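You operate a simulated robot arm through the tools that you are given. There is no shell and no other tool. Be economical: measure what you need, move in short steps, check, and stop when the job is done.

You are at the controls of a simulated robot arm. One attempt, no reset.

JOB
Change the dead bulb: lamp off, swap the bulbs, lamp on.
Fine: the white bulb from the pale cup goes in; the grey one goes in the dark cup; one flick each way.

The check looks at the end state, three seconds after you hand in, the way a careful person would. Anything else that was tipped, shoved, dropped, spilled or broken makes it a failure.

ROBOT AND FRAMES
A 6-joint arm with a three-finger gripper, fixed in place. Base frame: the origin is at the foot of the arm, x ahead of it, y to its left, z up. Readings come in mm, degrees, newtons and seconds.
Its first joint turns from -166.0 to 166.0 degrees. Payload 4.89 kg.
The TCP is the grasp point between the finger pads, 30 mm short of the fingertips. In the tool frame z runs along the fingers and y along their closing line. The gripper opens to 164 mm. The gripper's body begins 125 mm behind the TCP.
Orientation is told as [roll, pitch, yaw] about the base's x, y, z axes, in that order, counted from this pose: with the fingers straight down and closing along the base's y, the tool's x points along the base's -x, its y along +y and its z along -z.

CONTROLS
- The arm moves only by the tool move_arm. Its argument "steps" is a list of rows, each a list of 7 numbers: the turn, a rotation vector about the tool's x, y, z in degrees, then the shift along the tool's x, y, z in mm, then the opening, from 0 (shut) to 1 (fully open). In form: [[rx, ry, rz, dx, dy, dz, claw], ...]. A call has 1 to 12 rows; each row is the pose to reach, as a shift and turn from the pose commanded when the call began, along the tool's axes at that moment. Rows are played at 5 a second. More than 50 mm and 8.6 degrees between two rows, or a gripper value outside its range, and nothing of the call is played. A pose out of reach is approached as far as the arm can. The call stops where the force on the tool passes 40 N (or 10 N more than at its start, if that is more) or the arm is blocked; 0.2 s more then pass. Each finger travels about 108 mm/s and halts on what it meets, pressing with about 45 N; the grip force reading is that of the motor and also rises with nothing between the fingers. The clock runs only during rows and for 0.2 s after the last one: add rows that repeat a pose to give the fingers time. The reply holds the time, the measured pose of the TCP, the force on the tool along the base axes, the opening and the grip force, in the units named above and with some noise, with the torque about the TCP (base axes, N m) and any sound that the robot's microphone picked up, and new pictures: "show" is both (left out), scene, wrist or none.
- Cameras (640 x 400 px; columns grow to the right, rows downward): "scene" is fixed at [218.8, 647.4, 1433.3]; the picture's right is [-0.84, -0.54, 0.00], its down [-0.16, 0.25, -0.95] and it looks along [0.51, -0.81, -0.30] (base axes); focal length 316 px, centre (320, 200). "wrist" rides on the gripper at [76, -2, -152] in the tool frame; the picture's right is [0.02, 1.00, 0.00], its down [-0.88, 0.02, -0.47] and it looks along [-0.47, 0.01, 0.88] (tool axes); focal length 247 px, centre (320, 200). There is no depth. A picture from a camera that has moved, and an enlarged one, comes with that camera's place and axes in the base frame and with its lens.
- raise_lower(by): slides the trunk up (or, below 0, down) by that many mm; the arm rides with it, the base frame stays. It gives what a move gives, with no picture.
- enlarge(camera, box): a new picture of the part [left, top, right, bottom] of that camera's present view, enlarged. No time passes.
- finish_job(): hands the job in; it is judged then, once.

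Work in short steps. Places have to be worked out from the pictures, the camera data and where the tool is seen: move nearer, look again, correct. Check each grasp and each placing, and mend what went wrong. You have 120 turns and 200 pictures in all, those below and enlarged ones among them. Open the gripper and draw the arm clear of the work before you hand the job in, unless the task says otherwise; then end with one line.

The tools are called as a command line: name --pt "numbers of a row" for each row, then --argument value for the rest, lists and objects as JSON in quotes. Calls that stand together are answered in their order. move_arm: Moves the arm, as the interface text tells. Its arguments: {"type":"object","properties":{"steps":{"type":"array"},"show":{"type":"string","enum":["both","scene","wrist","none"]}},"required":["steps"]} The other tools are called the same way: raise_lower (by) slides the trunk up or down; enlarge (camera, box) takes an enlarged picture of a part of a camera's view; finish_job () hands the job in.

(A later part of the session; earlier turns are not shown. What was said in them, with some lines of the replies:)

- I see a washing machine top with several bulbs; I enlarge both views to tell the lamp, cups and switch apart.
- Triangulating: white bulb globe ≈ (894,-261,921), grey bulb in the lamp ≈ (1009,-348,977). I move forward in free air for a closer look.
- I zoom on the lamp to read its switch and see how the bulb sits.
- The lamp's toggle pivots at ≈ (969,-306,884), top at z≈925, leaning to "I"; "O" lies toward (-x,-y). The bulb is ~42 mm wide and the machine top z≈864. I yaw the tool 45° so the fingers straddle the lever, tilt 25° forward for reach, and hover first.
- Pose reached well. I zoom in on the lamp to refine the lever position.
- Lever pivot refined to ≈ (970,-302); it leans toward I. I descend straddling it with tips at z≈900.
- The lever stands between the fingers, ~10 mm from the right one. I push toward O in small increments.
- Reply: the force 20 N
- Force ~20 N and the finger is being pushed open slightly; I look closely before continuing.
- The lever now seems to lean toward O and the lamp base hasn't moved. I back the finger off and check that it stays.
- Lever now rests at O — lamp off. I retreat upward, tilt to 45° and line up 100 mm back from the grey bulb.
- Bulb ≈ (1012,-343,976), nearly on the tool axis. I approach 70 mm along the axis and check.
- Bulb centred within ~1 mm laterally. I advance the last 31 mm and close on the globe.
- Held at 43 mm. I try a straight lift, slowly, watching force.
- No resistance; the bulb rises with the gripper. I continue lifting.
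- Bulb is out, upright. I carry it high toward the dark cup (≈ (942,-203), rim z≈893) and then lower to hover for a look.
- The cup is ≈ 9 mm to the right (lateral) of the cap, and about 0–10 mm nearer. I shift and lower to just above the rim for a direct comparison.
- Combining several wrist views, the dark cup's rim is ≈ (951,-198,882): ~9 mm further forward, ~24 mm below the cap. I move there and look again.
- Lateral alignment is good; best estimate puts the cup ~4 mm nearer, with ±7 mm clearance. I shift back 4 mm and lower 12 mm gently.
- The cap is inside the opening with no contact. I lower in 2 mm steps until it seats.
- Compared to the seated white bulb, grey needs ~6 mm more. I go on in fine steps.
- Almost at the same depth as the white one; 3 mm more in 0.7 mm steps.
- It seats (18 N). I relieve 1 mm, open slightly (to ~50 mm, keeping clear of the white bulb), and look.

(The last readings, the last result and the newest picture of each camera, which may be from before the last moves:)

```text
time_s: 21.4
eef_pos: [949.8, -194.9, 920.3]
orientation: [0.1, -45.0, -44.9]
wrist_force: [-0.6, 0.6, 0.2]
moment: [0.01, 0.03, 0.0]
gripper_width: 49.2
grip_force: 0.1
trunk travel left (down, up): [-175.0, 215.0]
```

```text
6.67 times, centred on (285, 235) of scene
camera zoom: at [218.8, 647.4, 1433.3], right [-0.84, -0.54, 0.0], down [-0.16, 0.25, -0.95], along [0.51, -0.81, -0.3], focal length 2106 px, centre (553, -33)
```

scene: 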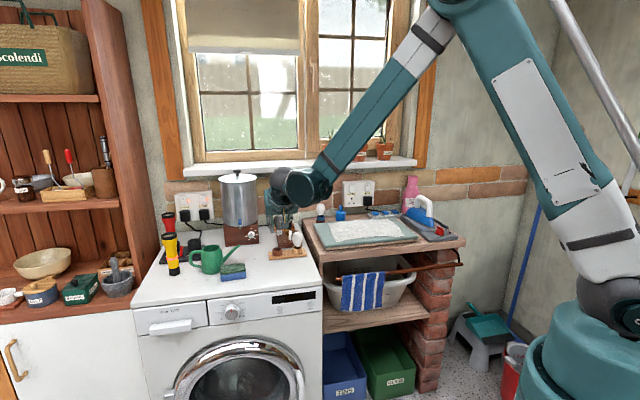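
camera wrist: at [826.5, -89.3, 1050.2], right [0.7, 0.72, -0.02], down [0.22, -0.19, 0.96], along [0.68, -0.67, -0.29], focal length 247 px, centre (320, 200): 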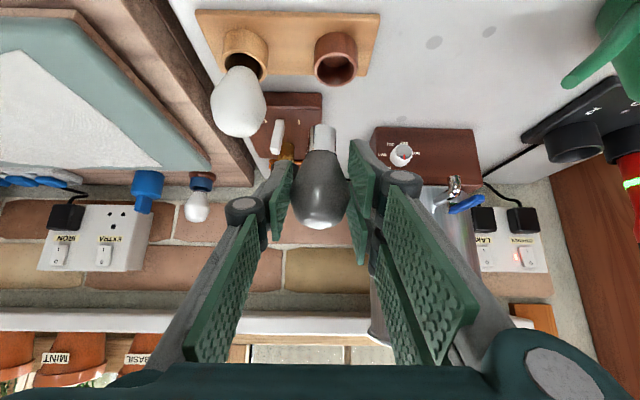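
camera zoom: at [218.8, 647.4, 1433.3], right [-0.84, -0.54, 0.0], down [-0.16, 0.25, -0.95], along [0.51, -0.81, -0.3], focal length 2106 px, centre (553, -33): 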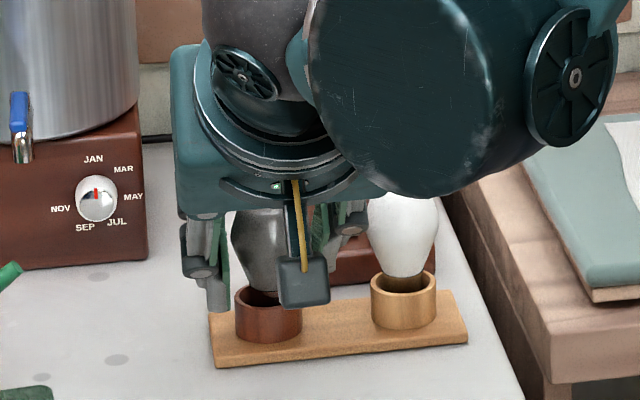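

Released; the grey bulb stands upright in the dark cup. I withdraw along the tool axis.

move_arm --pt "0 0 0 0 0 -25 0.3" --pt "0 0 0 0 0 -60 0.3" --pt "0 0 0 0 0 -100 0.4" --pt "0 0 0 0 0 -100 0.45"

enlarge --camera "scene" --box '[255, 205, 315, 265]'

enlarge --camera "wrist" --box '[180, 0, 440, 220]'

```text
time_s: 22.4
eef_pos: [900.0, -147.1, 990.9]
orientation: [0.0, -45.1, -45.0]
wrist_force: [-0.1, -1.0, -0.5]
moment: [0.05, -0.02, 0.06]
gripper_width: 73.7
grip_force: 0.1
trunk travel left (down, up): [-175.0, 215.0]
camera wrist: at [784.0, -35.0, 1044.9], right [0.7, 0.72, -0.01], down [0.22, -0.19, 0.96], along [0.68, -0.67, -0.29], focal length 247 px, centre (320, 200)
```

scene: 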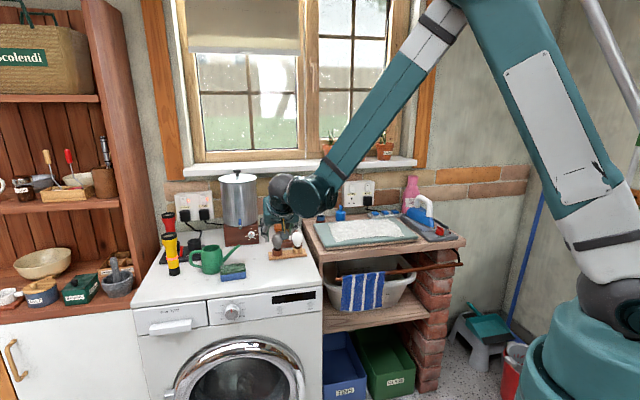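
wrist: 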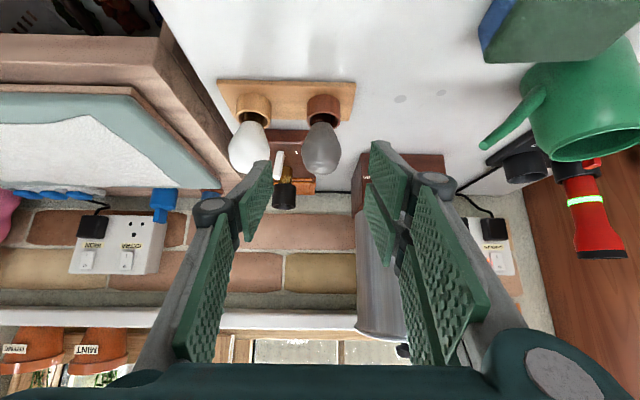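

```text
6.67 times, centred on (285, 235) of scene
camera zoom: at [218.8, 647.4, 1433.3], right [-0.84, -0.54, 0.0], down [-0.16, 0.25, -0.95], along [0.51, -0.81, -0.3], focal length 2106 px, centre (553, -33)
```

zoom: 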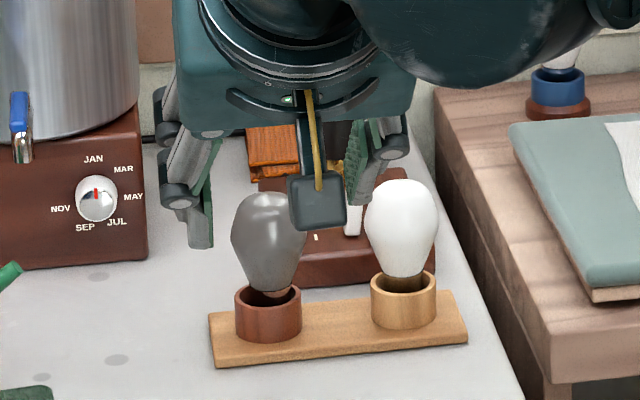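

```text
1.82 times, centred on (310, 110) of wrist
camera zoom: at [784.0, -35.0, 1044.9], right [0.7, 0.72, -0.01], down [0.22, -0.19, 0.96], along [0.68, -0.67, -0.29], focal length 449 px, centre (338, 364)
```

zoom: 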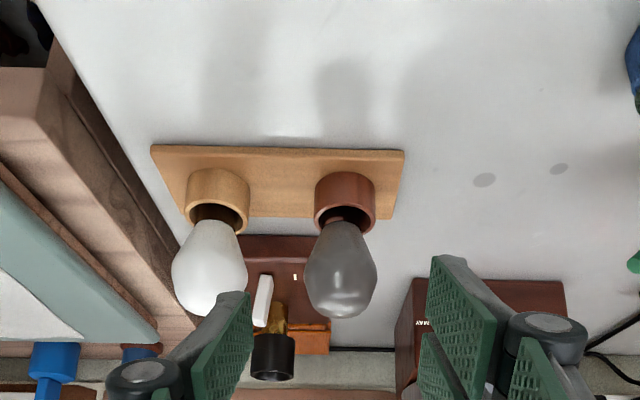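

Grey is standing in the dark cup. Using relative offsets from the known grey position, the white globe is ≈ (897,-248,921). I move to a pre-grasp 80 mm back along the axis.

move_arm --pt "0 0 0 0 -25 4 0.4" --pt "0 0 0 -0.6 -50 8 0.35" --pt "0 0 0 -1.2 -73.5 16.8 0.31" --pt "0 0 0 -1.2 -73.5 16.8 0.31"

enlarge --camera "wrist" --box '[220, 40, 440, 240]'

```text
time_s: 23.4
eef_pos: [856.3, -208.2, 979.5]
orientation: [0.0, -45.1, -44.9]
wrist_force: [-0.2, -0.3, 0.4]
moment: [-0.05, 0.0, -0.01]
gripper_width: 50.8
grip_force: 0.1
trunk travel left (down, up): [-175.0, 215.0]
camera wrist: at [740.2, -94.8, 1032.4], right [0.7, 0.72, -0.02], down [0.22, -0.19, 0.96], along [0.69, -0.67, -0.29], focal length 247 px, centre (320, 200)
```

scene: 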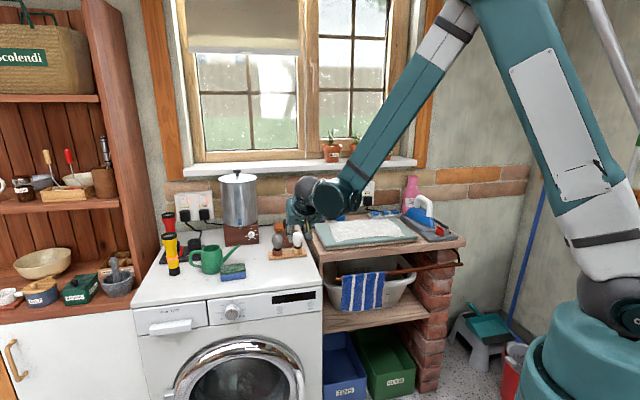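
wrist: 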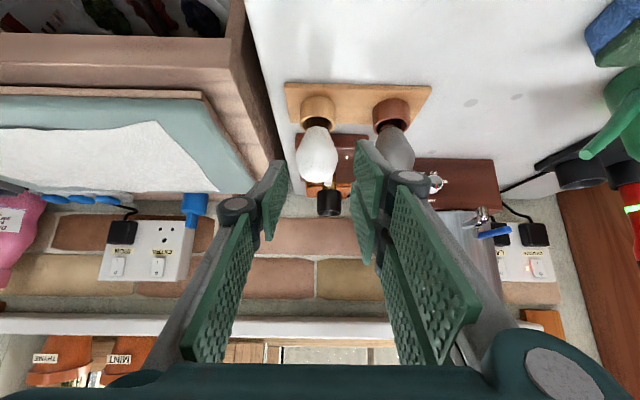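

```text
2.00 times, centred on (330, 140) of wrist
camera zoom: at [740.2, -94.8, 1032.4], right [0.7, 0.72, -0.02], down [0.22, -0.19, 0.96], along [0.69, -0.67, -0.29], focal length 494 px, centre (300, 320)
```

zoom: 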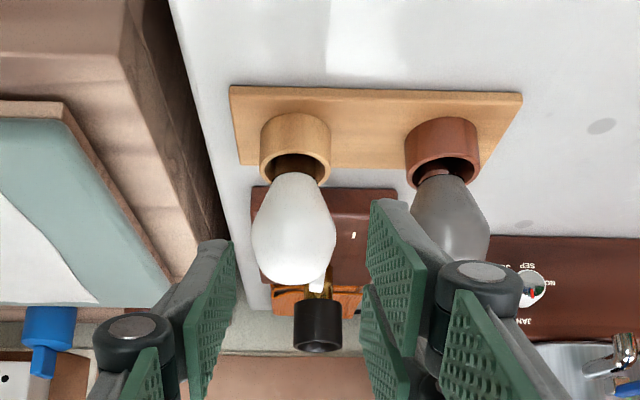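

White bulb is ~3.4 mm left of the axis. I correct and approach partway, then check clearance to both fingers.

move_arm --pt "0 0 0 0 -3.4 15 0.31" --pt "0 0 0 0 -3.4 30 0.31" --pt "0 0 0 0 -3.4 42 0.31" --pt "0 0 0 0 -3.4 42 0.31" --show "none"

enlarge --camera "wrist" --box '[220, 40, 440, 240]'

enlarge --camera "scene" --box '[255, 205, 315, 265]'

```text
time_s: 24.4
eef_pos: [874.5, -230.1, 949.8]
orientation: [-0.1, -45.0, -44.8]
wrist_force: [0.0, 0.7, -0.5]
moment: [0.0, 0.03, -0.01]
gripper_width: 50.6
grip_force: 0.1
trunk travel left (down, up): [-175.0, 215.0]
```

```text
2.00 times, centred on (330, 140) of wrist
camera zoom: at [759.0, -116.9, 1002.8], right [0.7, 0.72, -0.02], down [0.22, -0.19, 0.96], along [0.68, -0.67, -0.29], focal length 494 px, centre (300, 320)
```

zoom: 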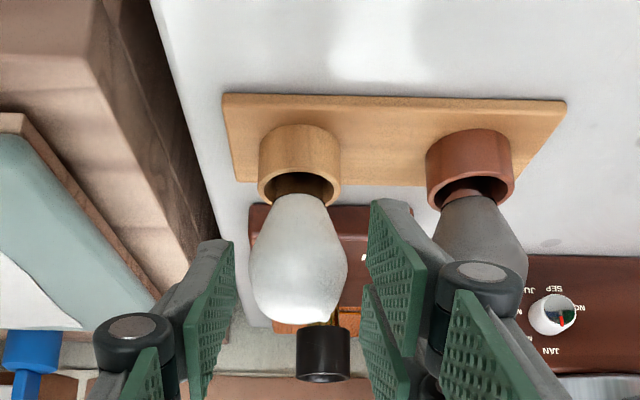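

```text
6.67 times, centred on (285, 235) of scene
camera zoom: at [218.8, 647.4, 1433.3], right [-0.84, -0.54, 0.0], down [-0.16, 0.25, -0.95], along [0.51, -0.81, -0.3], focal length 2106 px, centre (553, -33)
```

zoom: 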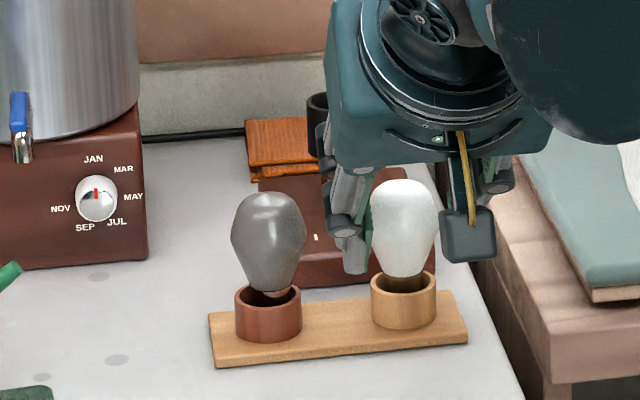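

Centred and clear of the grey bulb. I complete the approach and close.

move_arm --pt "0 0 0 0 -0.3 14 0.31" --pt "0 0 0 0.7 -0.3 28 0.31" --pt "0 0 0 1.4 -0.3 39 0.31" --pt "0 0 0 1.4 -0.3 39 0.31" --pt "0 0 0 1.4 -0.3 39 0.2" --pt "0 0 0 1.4 -0.3 39 0.2" --show "none"

enlarge --camera "wrist" --box '[220, 40, 440, 240]'

enlarge --camera "scene" --box '[255, 205, 315, 265]'

```text
time_s: 25.8
eef_pos: [894.5, -250.5, 922.1]
orientation: [-0.1, -45.0, -45.0]
wrist_force: [2.3, -0.9, 3.2]
moment: [-0.02, -0.08, 0.02]
gripper_width: 42.9
grip_force: 26.1
trunk travel left (down, up): [-175.0, 215.0]
```

```text
2.00 times, centred on (330, 140) of wrist
camera zoom: at [778.4, -136.9, 975.1], right [0.7, 0.72, -0.02], down [0.22, -0.19, 0.96], along [0.69, -0.67, -0.29], focal length 494 px, centre (300, 320)
```

zoom: 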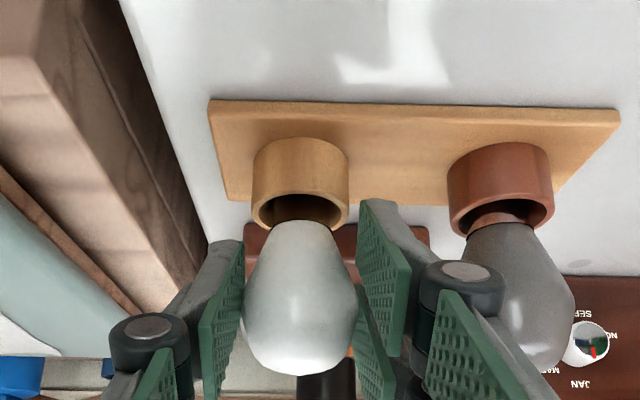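

```text
6.67 times, centred on (285, 235) of scene
camera zoom: at [218.8, 647.4, 1433.3], right [-0.84, -0.54, 0.0], down [-0.16, 0.25, -0.95], along [0.51, -0.81, -0.3], focal length 2106 px, centre (553, -33)
```

zoom: 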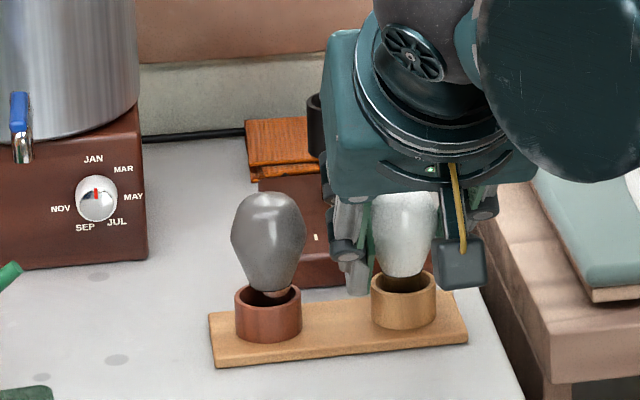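

Gripped at 42.9 mm. I lift straight up to TCP z≈1045.

move_arm --pt "0 0 0 -3 0 -3 0.2" --pt "0 0 0 -10 0 -10 0.2" --pt "0 0 0 -25 0 -25 0.2" --pt "0 0 0 -45 0 -45 0.2" --pt "0 0 0 -68 0 -68 0.2" --pt "0 0 0 -88 0 -88 0.2" --pt "0 0 0 -88 0 -88 0.2"

enlarge --camera "wrist" --box '[220, 40, 440, 240]'

enlarge --camera "scene" --box '[250, 185, 330, 265]'

```text
time_s: 27.4
eef_pos: [894.2, -248.8, 1048.2]
orientation: [0.0, -45.0, -44.9]
wrist_force: [0.1, -0.9, -0.4]
moment: [0.01, 0.0, 0.03]
gripper_width: 43.0
grip_force: 25.8
trunk travel left (down, up): [-175.0, 215.0]
camera wrist: at [777.7, -136.0, 1100.2], right [0.7, 0.72, -0.02], down [0.22, -0.19, 0.96], along [0.68, -0.67, -0.29], focal length 247 px, centre (320, 200)
```

scene: 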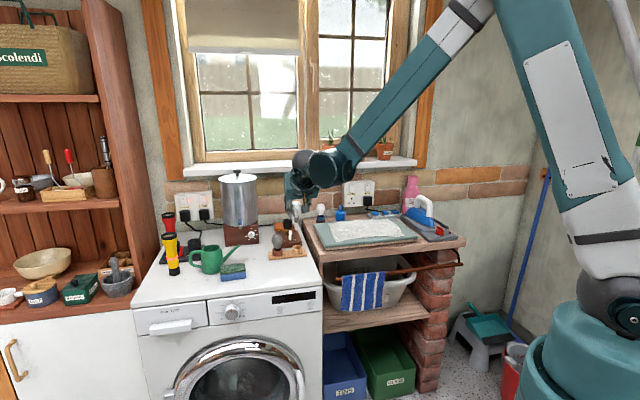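
wrist: 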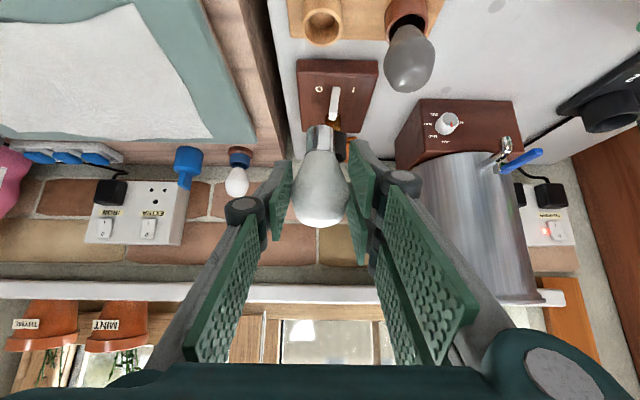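

```text
2.00 times, centred on (330, 140) of wrist
camera zoom: at [777.7, -136.0, 1100.2], right [0.7, 0.72, -0.02], down [0.22, -0.19, 0.96], along [0.68, -0.67, -0.29], focal length 494 px, centre (300, 320)
```

zoom: 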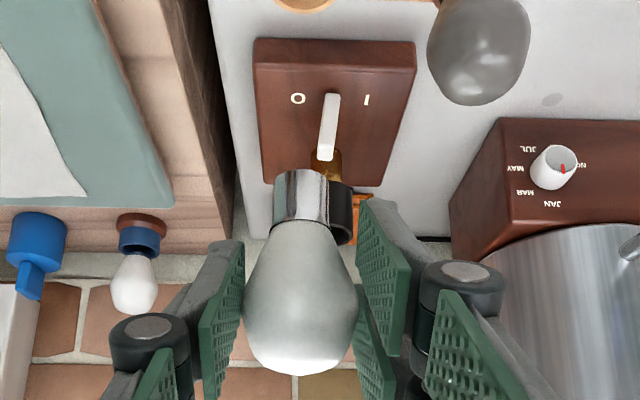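

```text
5.00 times, centred on (290, 225) of scene
camera zoom: at [218.8, 647.4, 1433.3], right [-0.84, -0.54, 0.0], down [-0.16, 0.25, -0.95], along [0.51, -0.81, -0.3], focal length 1579 px, centre (470, 75)
```

zoom: 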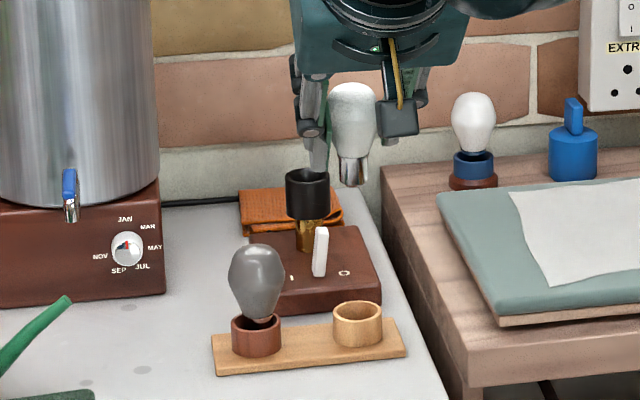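

White bulb held like the grey one was (cap upright). I carry it to directly above the lamp socket.

move_arm --pt "0 0 0 -26.6 3.8 26 0.2" --pt "0 0 0 -53.2 7.6 52 0.2" --pt "0 0 0 -80 11.5 78 0.2" --pt "0 0 0 -106.5 15.3 104 0.2" --pt "0 0 0 -106.5 15.3 104 0.2" --show "none"

enlarge --camera "wrist" --box '[240, 0, 480, 250]'

enlarge --camera "scene" --box '[250, 170, 330, 260]'

```text
time_s: 28.6
eef_pos: [1009.7, -342.3, 1049.0]
orientation: [0.0, -44.9, -44.9]
wrist_force: [0.2, 0.7, -0.2]
moment: [0.01, 0.04, -0.03]
gripper_width: 42.7
grip_force: 24.2
trunk travel left (down, up): [-175.0, 215.0]
```

```text
1.60 times, centred on (360, 125) of wrist
camera zoom: at [894.7, -229.7, 1101.5], right [0.7, 0.72, -0.02], down [0.22, -0.19, 0.96], along [0.68, -0.67, -0.29], focal length 395 px, centre (256, 320)
```

zoom: 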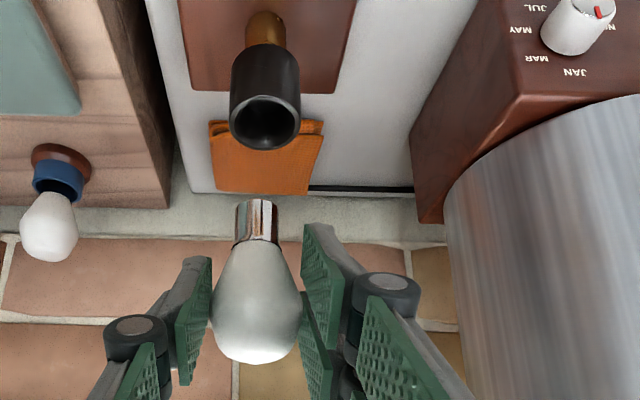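

```text
4.44 times, centred on (290, 215) of scene
camera zoom: at [218.8, 647.4, 1433.3], right [-0.84, -0.54, 0.0], down [-0.16, 0.25, -0.95], along [0.51, -0.81, -0.3], focal length 1404 px, centre (453, 133)
```

zoom: 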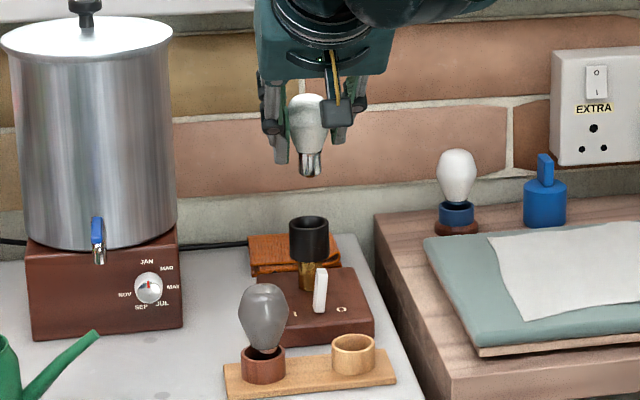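

The cap sits ~2 mm left compared with the grey bulb at extraction; I shift +2 mm and lower to just above the socket.

move_arm --pt "0 0 0 7 2.2 7 0.2" --pt "0 0 0 20 2.2 20 0.2" --pt "0 0 0 29 2.2 29 0.2" --pt "0 0 0 29 2.2 29 0.2" --show "none"

enlarge --camera "wrist" --box '[240, 60, 400, 220]'

enlarge --camera "scene" --box '[260, 180, 320, 240]'

```text
time_s: 29.6
eef_pos: [1012.7, -343.1, 1005.5]
orientation: [0.0, -45.1, -45.0]
wrist_force: [0.4, -0.3, -1.2]
moment: [-0.02, 0.02, 0.01]
gripper_width: 43.2
grip_force: 24.6
trunk travel left (down, up): [-175.0, 215.0]
```

```text
2.50 times, centred on (320, 140) of wrist
camera zoom: at [897.1, -229.0, 1058.5], right [0.7, 0.72, -0.02], down [0.22, -0.19, 0.96], along [0.68, -0.67, -0.29], focal length 617 px, centre (320, 350)
```

zoom: 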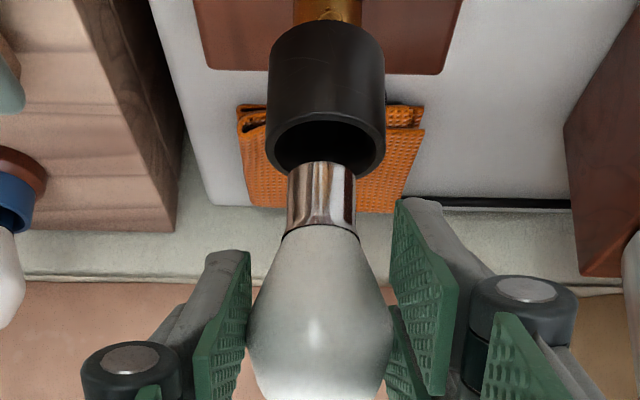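

```text
6.67 times, centred on (290, 210) of scene
camera zoom: at [218.8, 647.4, 1433.3], right [-0.84, -0.54, 0.0], down [-0.16, 0.25, -0.95], along [0.51, -0.81, -0.3], focal length 2106 px, centre (520, 133)
```

zoom: 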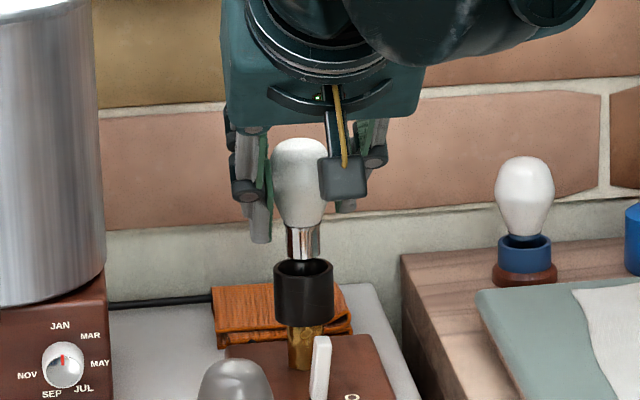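

Good alignment. I insert with a small correction, lowering ~17 mm.

move_arm --pt "0 0 0 3.8 0.7 1.8 0.2" --pt "0 0 0 6.6 0.7 4.6 0.2" --pt "0 0 0 9.5 0.7 7.5 0.2" --pt "0 0 0 13 0.7 11 0.2" --pt "0 0 0 13 0.7 11 0.2" --show "none"

enlarge --camera "wrist" --box '[240, 60, 400, 220]'

enlarge --camera "scene" --box '[260, 180, 320, 240]'

```text
time_s: 30.8
eef_pos: [1010.7, -339.9, 989.3]
orientation: [-0.1, -45.1, -44.9]
wrist_force: [0.6, 0.3, -0.2]
moment: [0.0, 0.01, -0.04]
gripper_width: 42.7
grip_force: 24.8
trunk travel left (down, up): [-175.0, 215.0]
```

```text
2.50 times, centred on (320, 140) of wrist
camera zoom: at [895.1, -227.3, 1042.4], right [0.7, 0.72, -0.02], down [0.22, -0.19, 0.96], along [0.68, -0.67, -0.29], focal length 617 px, centre (320, 350)
```

zoom: 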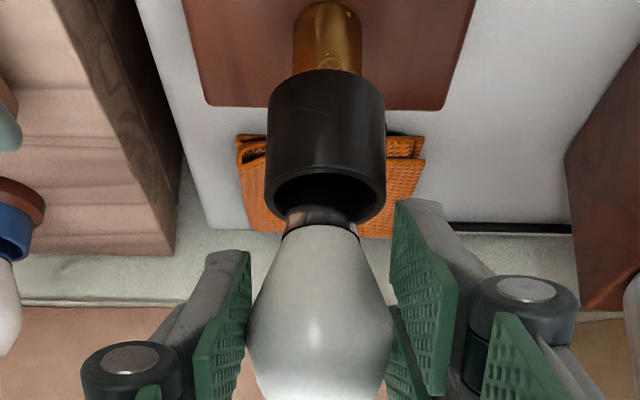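

```text
6.67 times, centred on (290, 210) of scene
camera zoom: at [218.8, 647.4, 1433.3], right [-0.84, -0.54, 0.0], down [-0.16, 0.25, -0.95], along [0.51, -0.81, -0.3], focal length 2106 px, centre (520, 133)
```

zoom: 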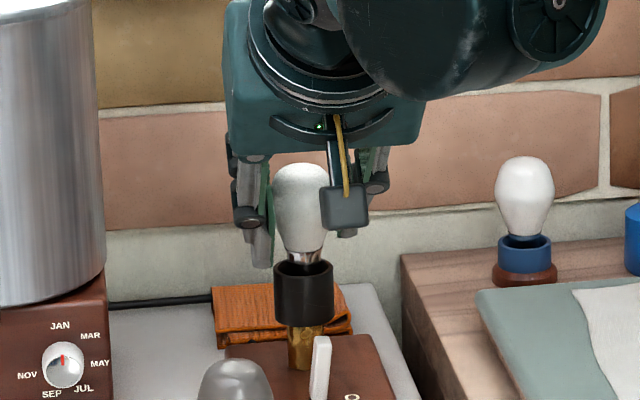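

The cap is entering the socket cleanly. Lower the remaining ~10 mm in small steps.

move_arm --pt "0 0 0 1.4 0.3 1.4 0.2" --pt "0 0 0 2.8 0.3 2.8 0.2" --pt "0 0 0 4.2 0.3 4.2 0.2" --pt "0 0 0 5.6 0.3 5.6 0.2" --pt "0 0 0 6.6 0.3 6.6 0.2" --pt "0 0 0 6.6 0.3 6.6 0.2" --show "none"

enlarge --camera "wrist" --box '[240, 60, 400, 220]'

```text
time_s: 32.2
eef_pos: [1011.3, -340.0, 980.3]
orientation: [0.0, -45.0, -45.0]
wrist_force: [0.6, -0.8, -1.0]
moment: [0.02, 0.01, 0.03]
gripper_width: 42.9
grip_force: 24.7
trunk travel left (down, up): [-175.0, 215.0]
```

```text
2.50 times, centred on (320, 140) of wrist
camera zoom: at [895.2, -227.1, 1033.4], right [0.7, 0.72, -0.02], down [0.22, -0.19, 0.96], along [0.68, -0.67, -0.29], focal length 617 px, centre (320, 350)
```

zoom: 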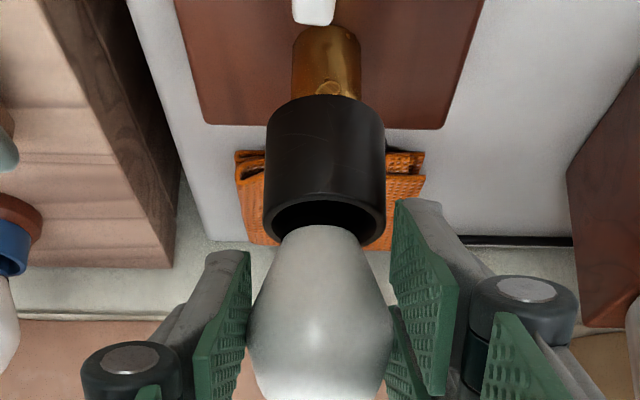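

move_arm --pt "0 0 0 0.7 0.3 0.7 0.2" --pt "0 0 0 1.4 0.3 1.4 0.2" --pt "0 0 0 2.1 0.3 2.1 0.2" --pt "0 0 0 2.8 0.3 2.8 0.2" --pt "0 0 0 2.8 0.3 2.8 0.2" --show "none"

enlarge --camera "wrist" --box '[240, 60, 400, 220]'

```text
time_s: 33.4
eef_pos: [1010.5, -340.5, 977.1]
orientation: [0.1, -45.0, -44.9]
wrist_force: [2.1, -1.4, 15.9]
moment: [-0.19, -0.21, 0.02]
gripper_width: 42.8
grip_force: 25.0
trunk travel left (down, up): [-175.0, 215.0]
```

```text
2.50 times, centred on (320, 140) of wrist
camera zoom: at [895.0, -227.1, 1030.2], right [0.7, 0.72, -0.01], down [0.22, -0.19, 0.96], along [0.69, -0.67, -0.29], focal length 617 px, centre (320, 350)
```

zoom: 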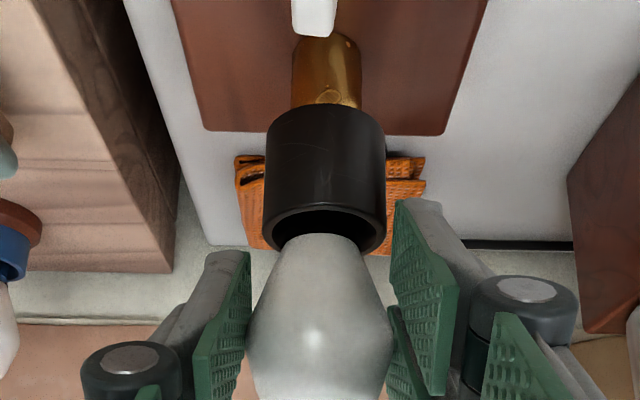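

Seated: 16 N at z 977, matching the grey bulb's seat height. I relieve, open and withdraw along the tool axis.

move_arm --pt "0 0 0 -1.2 0 -1.2 0.2" --pt "0 0 0 -1.2 0 -1.2 0.25" --pt "0 0 0 -1.2 0 -1.2 0.35" --pt "0 0 0 -1.2 0 -1.2 0.4" --pt "0 0 0 -1.2 0 -30 0.4" --pt "0 0 0 -1.2 0 -70 0.4" --pt "0 0 0 -1.2 0 -105 0.4" --pt "0 0 0 -1.2 0 -105 0.4"

enlarge --camera "wrist" --box '[220, 0, 440, 220]'

enlarge --camera "scene" --box '[250, 185, 330, 265]'

```text
time_s: 35.2
eef_pos: [957.8, -287.4, 1051.4]
orientation: [0.0, -45.0, -44.9]
wrist_force: [-0.6, 0.3, -0.6]
moment: [0.02, -0.01, 0.02]
gripper_width: 65.7
grip_force: 0.0
trunk travel left (down, up): [-175.0, 215.0]
camera wrist: at [841.8, -174.3, 1104.1], right [0.7, 0.72, -0.02], down [0.22, -0.19, 0.96], along [0.69, -0.67, -0.29], focal length 247 px, centre (320, 200)
```

scene: 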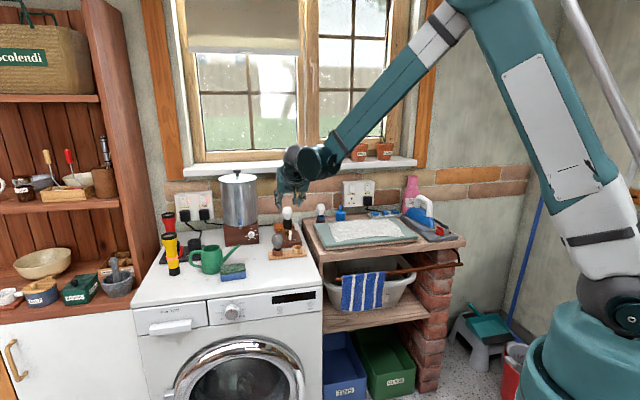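
wrist: 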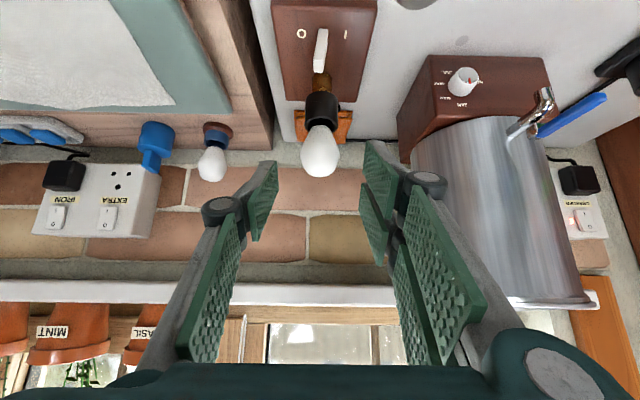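

```text
1.82 times, centred on (330, 110) of wrist
camera zoom: at [841.8, -174.3, 1104.1], right [0.7, 0.72, -0.02], down [0.22, -0.19, 0.96], along [0.69, -0.67, -0.29], focal length 449 px, centre (302, 364)
```

zoom: 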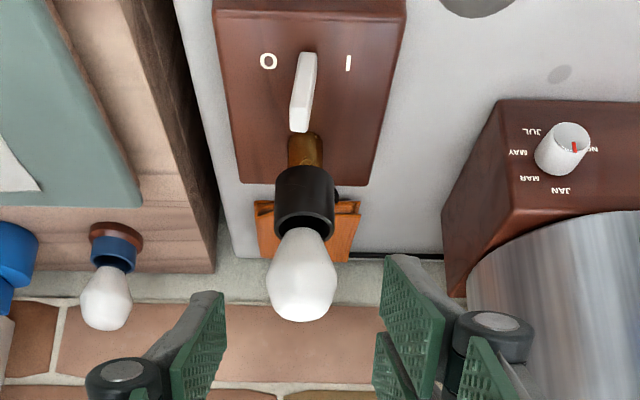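

```text
5.00 times, centred on (290, 225) of scene
camera zoom: at [218.8, 647.4, 1433.3], right [-0.84, -0.54, 0.0], down [-0.16, 0.25, -0.95], along [0.51, -0.81, -0.3], focal length 1579 px, centre (470, 75)
```

zoom: 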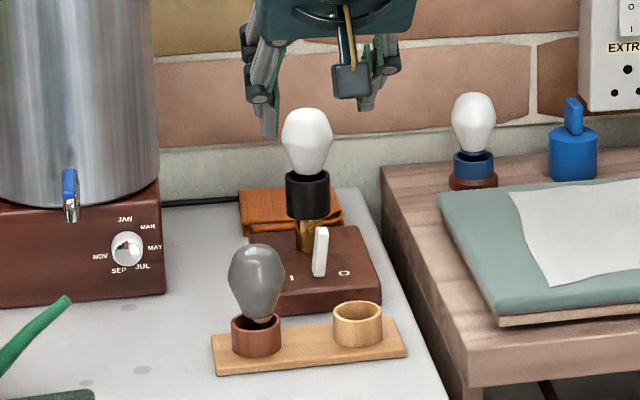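

White bulb is in the lamp, lever at O. I return to 25° tilt above the lever with the fingers at 41 mm.

move_arm --pt "0 7 0 8 -2 0 0.35" --pt "0 14 0 16 -4 4 0.25" --pt "0 20 0 30 -6.6 13.8 0.25" --pt "0 20 0 30 -6.6 13.8 0.25" --show "none"

enlarge --camera "wrist" --box '[230, 30, 430, 230]'

```text
time_s: 36.2
eef_pos: [945.5, -285.0, 1018.9]
orientation: [0.0, -25.0, -45.0]
wrist_force: [-0.2, -1.1, -0.3]
moment: [0.01, -0.02, -0.02]
gripper_width: 41.1
grip_force: 0.0
trunk travel left (down, up): [-175.0, 215.0]
```

```text
2.00 times, centred on (330, 130) of wrist
camera zoom: at [850.4, -191.7, 1125.0], right [0.69, 0.72, -0.01], down [0.44, -0.41, 0.8], along [0.57, -0.56, -0.6], focal length 494 px, centre (300, 340)
```

zoom: 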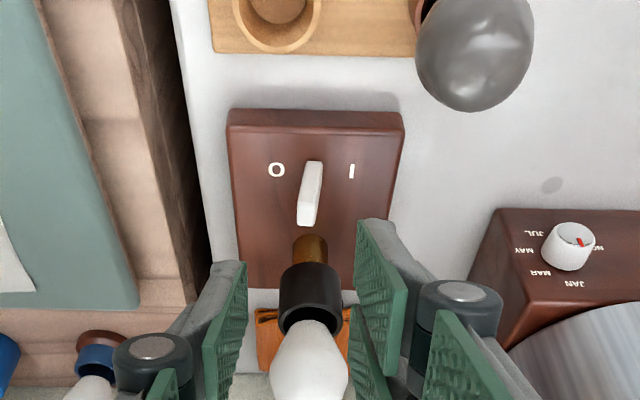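

I descend around the lever again.

move_arm --pt "0 0 0 8 0.4 30 0.25" --pt "0 0 0 16 0.4 60 0.25" --pt "0 0 0 21 0.4 78 0.25" --pt "0 0 0 24 0.4 89.2 0.25" --pt "0 0 0 24 0.4 89.2 0.25" --show "none"

enlarge --camera "wrist" --box '[230, 60, 430, 260]'

enlarge --camera "scene" --box '[250, 185, 330, 265]'

```text
time_s: 37.4
eef_pos: [960.1, -294.9, 928.8]
orientation: [0.0, -25.0, -44.8]
wrist_force: [0.0, 0.1, 0.3]
moment: [0.0, 0.02, 0.02]
gripper_width: 40.8
grip_force: 0.1
trunk travel left (down, up): [-175.0, 215.0]
```

```text
2.00 times, centred on (330, 160) of wrist
camera zoom: at [863.7, -201.3, 1034.0], right [0.69, 0.72, -0.01], down [0.44, -0.41, 0.8], along [0.57, -0.56, -0.6], focal length 494 px, centre (300, 280)
```

zoom: 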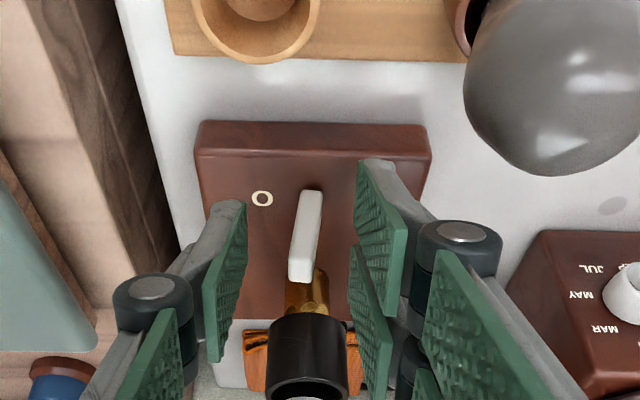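

```text
5.00 times, centred on (290, 225) of scene
camera zoom: at [218.8, 647.4, 1433.3], right [-0.84, -0.54, 0.0], down [-0.16, 0.25, -0.95], along [0.51, -0.81, -0.3], focal length 1579 px, centre (470, 75)
```

zoom: 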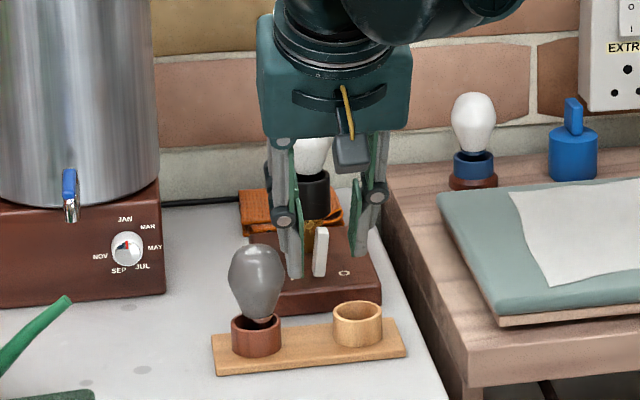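

Lever is between the pads, ~15 mm from the left one. I push toward I gradually.

move_arm --pt "0 0 0 0 7 0 0.25" --pt "0 0 0 0 14 0 0.25" --pt "0 0 0 0 17 0 0.25" --pt "0 0 0 0 20 0 0.25" --pt "0 0 0 0 22 0 0.25" --pt "0 0 0 0 22 0 0.25"

enlarge --camera "wrist" --box '[210, 60, 410, 260]'

```text
time_s: 38.8
eef_pos: [974.0, -279.4, 930.7]
orientation: [0.0, -25.0, -45.0]
wrist_force: [0.6, 0.2, -0.1]
moment: [0.01, -0.01, 0.01]
gripper_width: 40.9
grip_force: 0.1
trunk travel left (down, up): [-175.0, 215.0]
camera wrist: at [878.3, -186.9, 1035.1], right [0.69, 0.72, -0.01], down [0.44, -0.41, 0.8], along [0.57, -0.56, -0.6], focal length 247 px, centre (320, 200)
```

scene: 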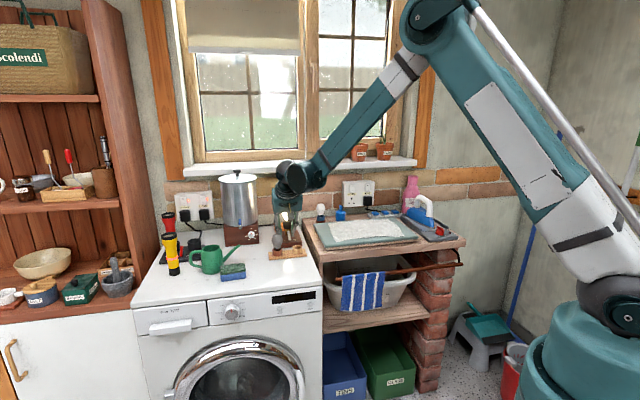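
wrist: 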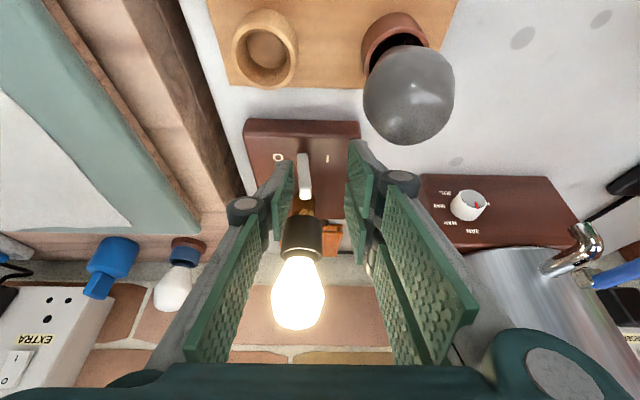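

```text
2.00 times, centred on (310, 160) of wrist
camera zoom: at [878.3, -186.9, 1035.1], right [0.69, 0.72, -0.01], down [0.44, -0.41, 0.8], along [0.57, -0.56, -0.6], focal length 494 px, centre (340, 280)
```

zoom: 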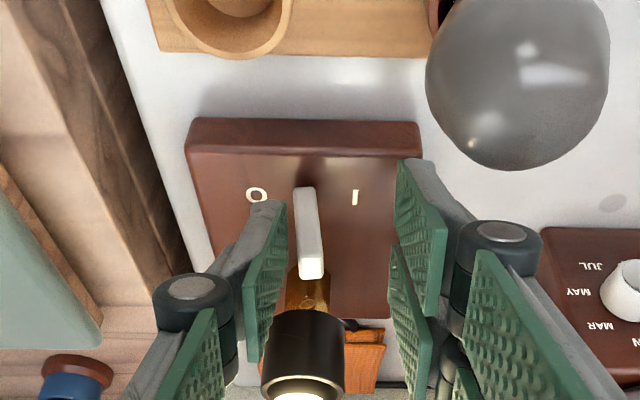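

The lamp lit and the lever snapped to I. I re-centre the fingers around the lever and withdraw upward, clear of everything.

move_arm --pt "0 0 0 0 -8 0 0.25" --pt "0 0 0 -5 -8 -35 0.25" --pt "0 0 0 -10 -8 -75 0.25" --pt "0 0 0 -15 -8 -115 0.25" --pt "0 0 0 -15 -8 -155 0.25" --pt "0 0 0 -15 -8 -195 0.35" --pt "0 0 0 -15 -8 -230 0.5" --pt "0 0 0 -15 -8 -230 0.5"

enlarge --camera "scene" --box '[150, 160, 350, 285]'

enlarge --camera "scene" --box '[250, 185, 330, 265]'

```text
time_s: 40.6
eef_pos: [908.2, -225.9, 1144.6]
orientation: [0.0, -25.0, -45.0]
wrist_force: [-0.1, 0.4, -0.1]
moment: [0.0, -0.11, 0.01]
gripper_width: 81.9
grip_force: 0.0
trunk travel left (down, up): [-175.0, 215.0]
camera wrist: at [812.3, -133.0, 1249.9], right [0.69, 0.72, -0.01], down [0.44, -0.41, 0.8], along [0.57, -0.56, -0.6], focal length 247 px, centre (320, 200)
```

scene: 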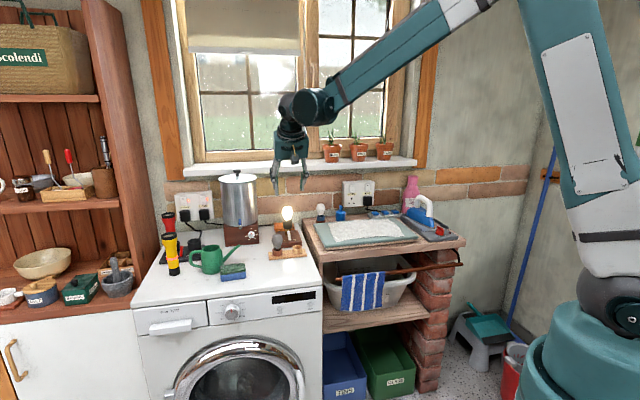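
wrist: 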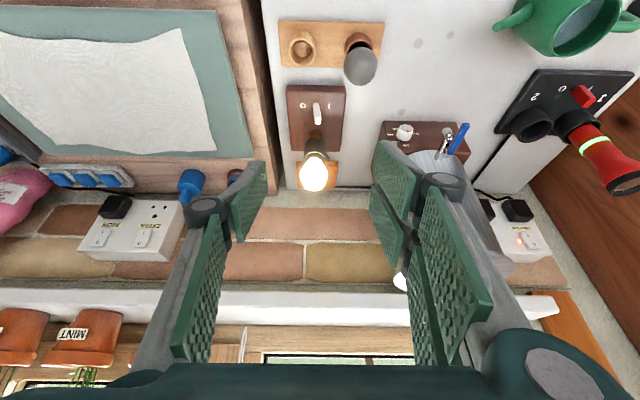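

```text
3.20 times, centred on (250, 222) of scene
camera zoom: at [218.8, 647.4, 1433.3], right [-0.84, -0.54, 0.0], down [-0.16, 0.25, -0.95], along [0.51, -0.81, -0.3], focal length 1011 px, centre (544, 128)
```

zoom: 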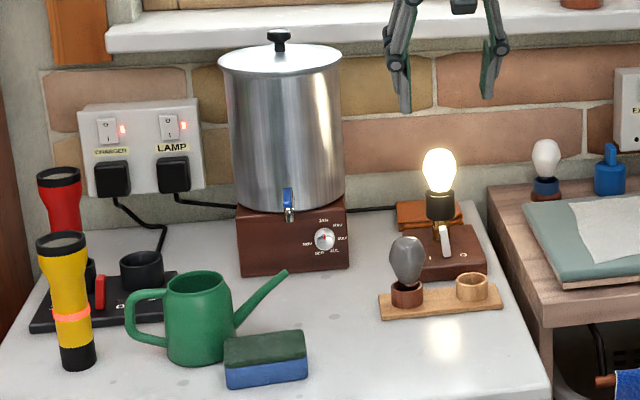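

```text
5.00 times, centred on (290, 225) of scene
camera zoom: at [218.8, 647.4, 1433.3], right [-0.84, -0.54, 0.0], down [-0.16, 0.25, -0.95], along [0.51, -0.81, -0.3], focal length 1579 px, centre (470, 75)
```

zoom: 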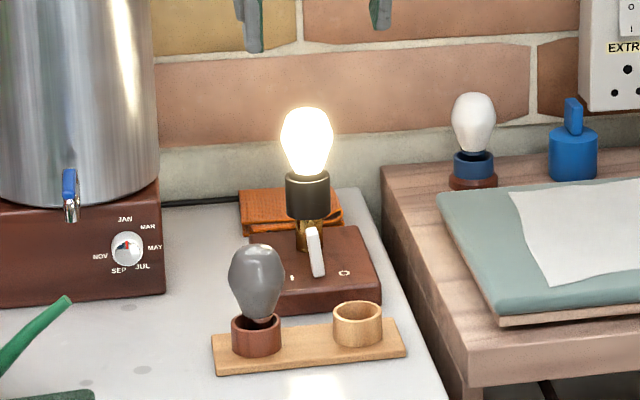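

The lamp is lit, the lever is at I, the grey bulb stands in the dark cup, nothing else has moved and the arm is clear. I hand in.

finish_job

```text
The job is handed in.
```

The bulb is changed: the white bulb is in the lamp and lit, the grey one is in the dark cup, and the switch was flicked once off and once on.
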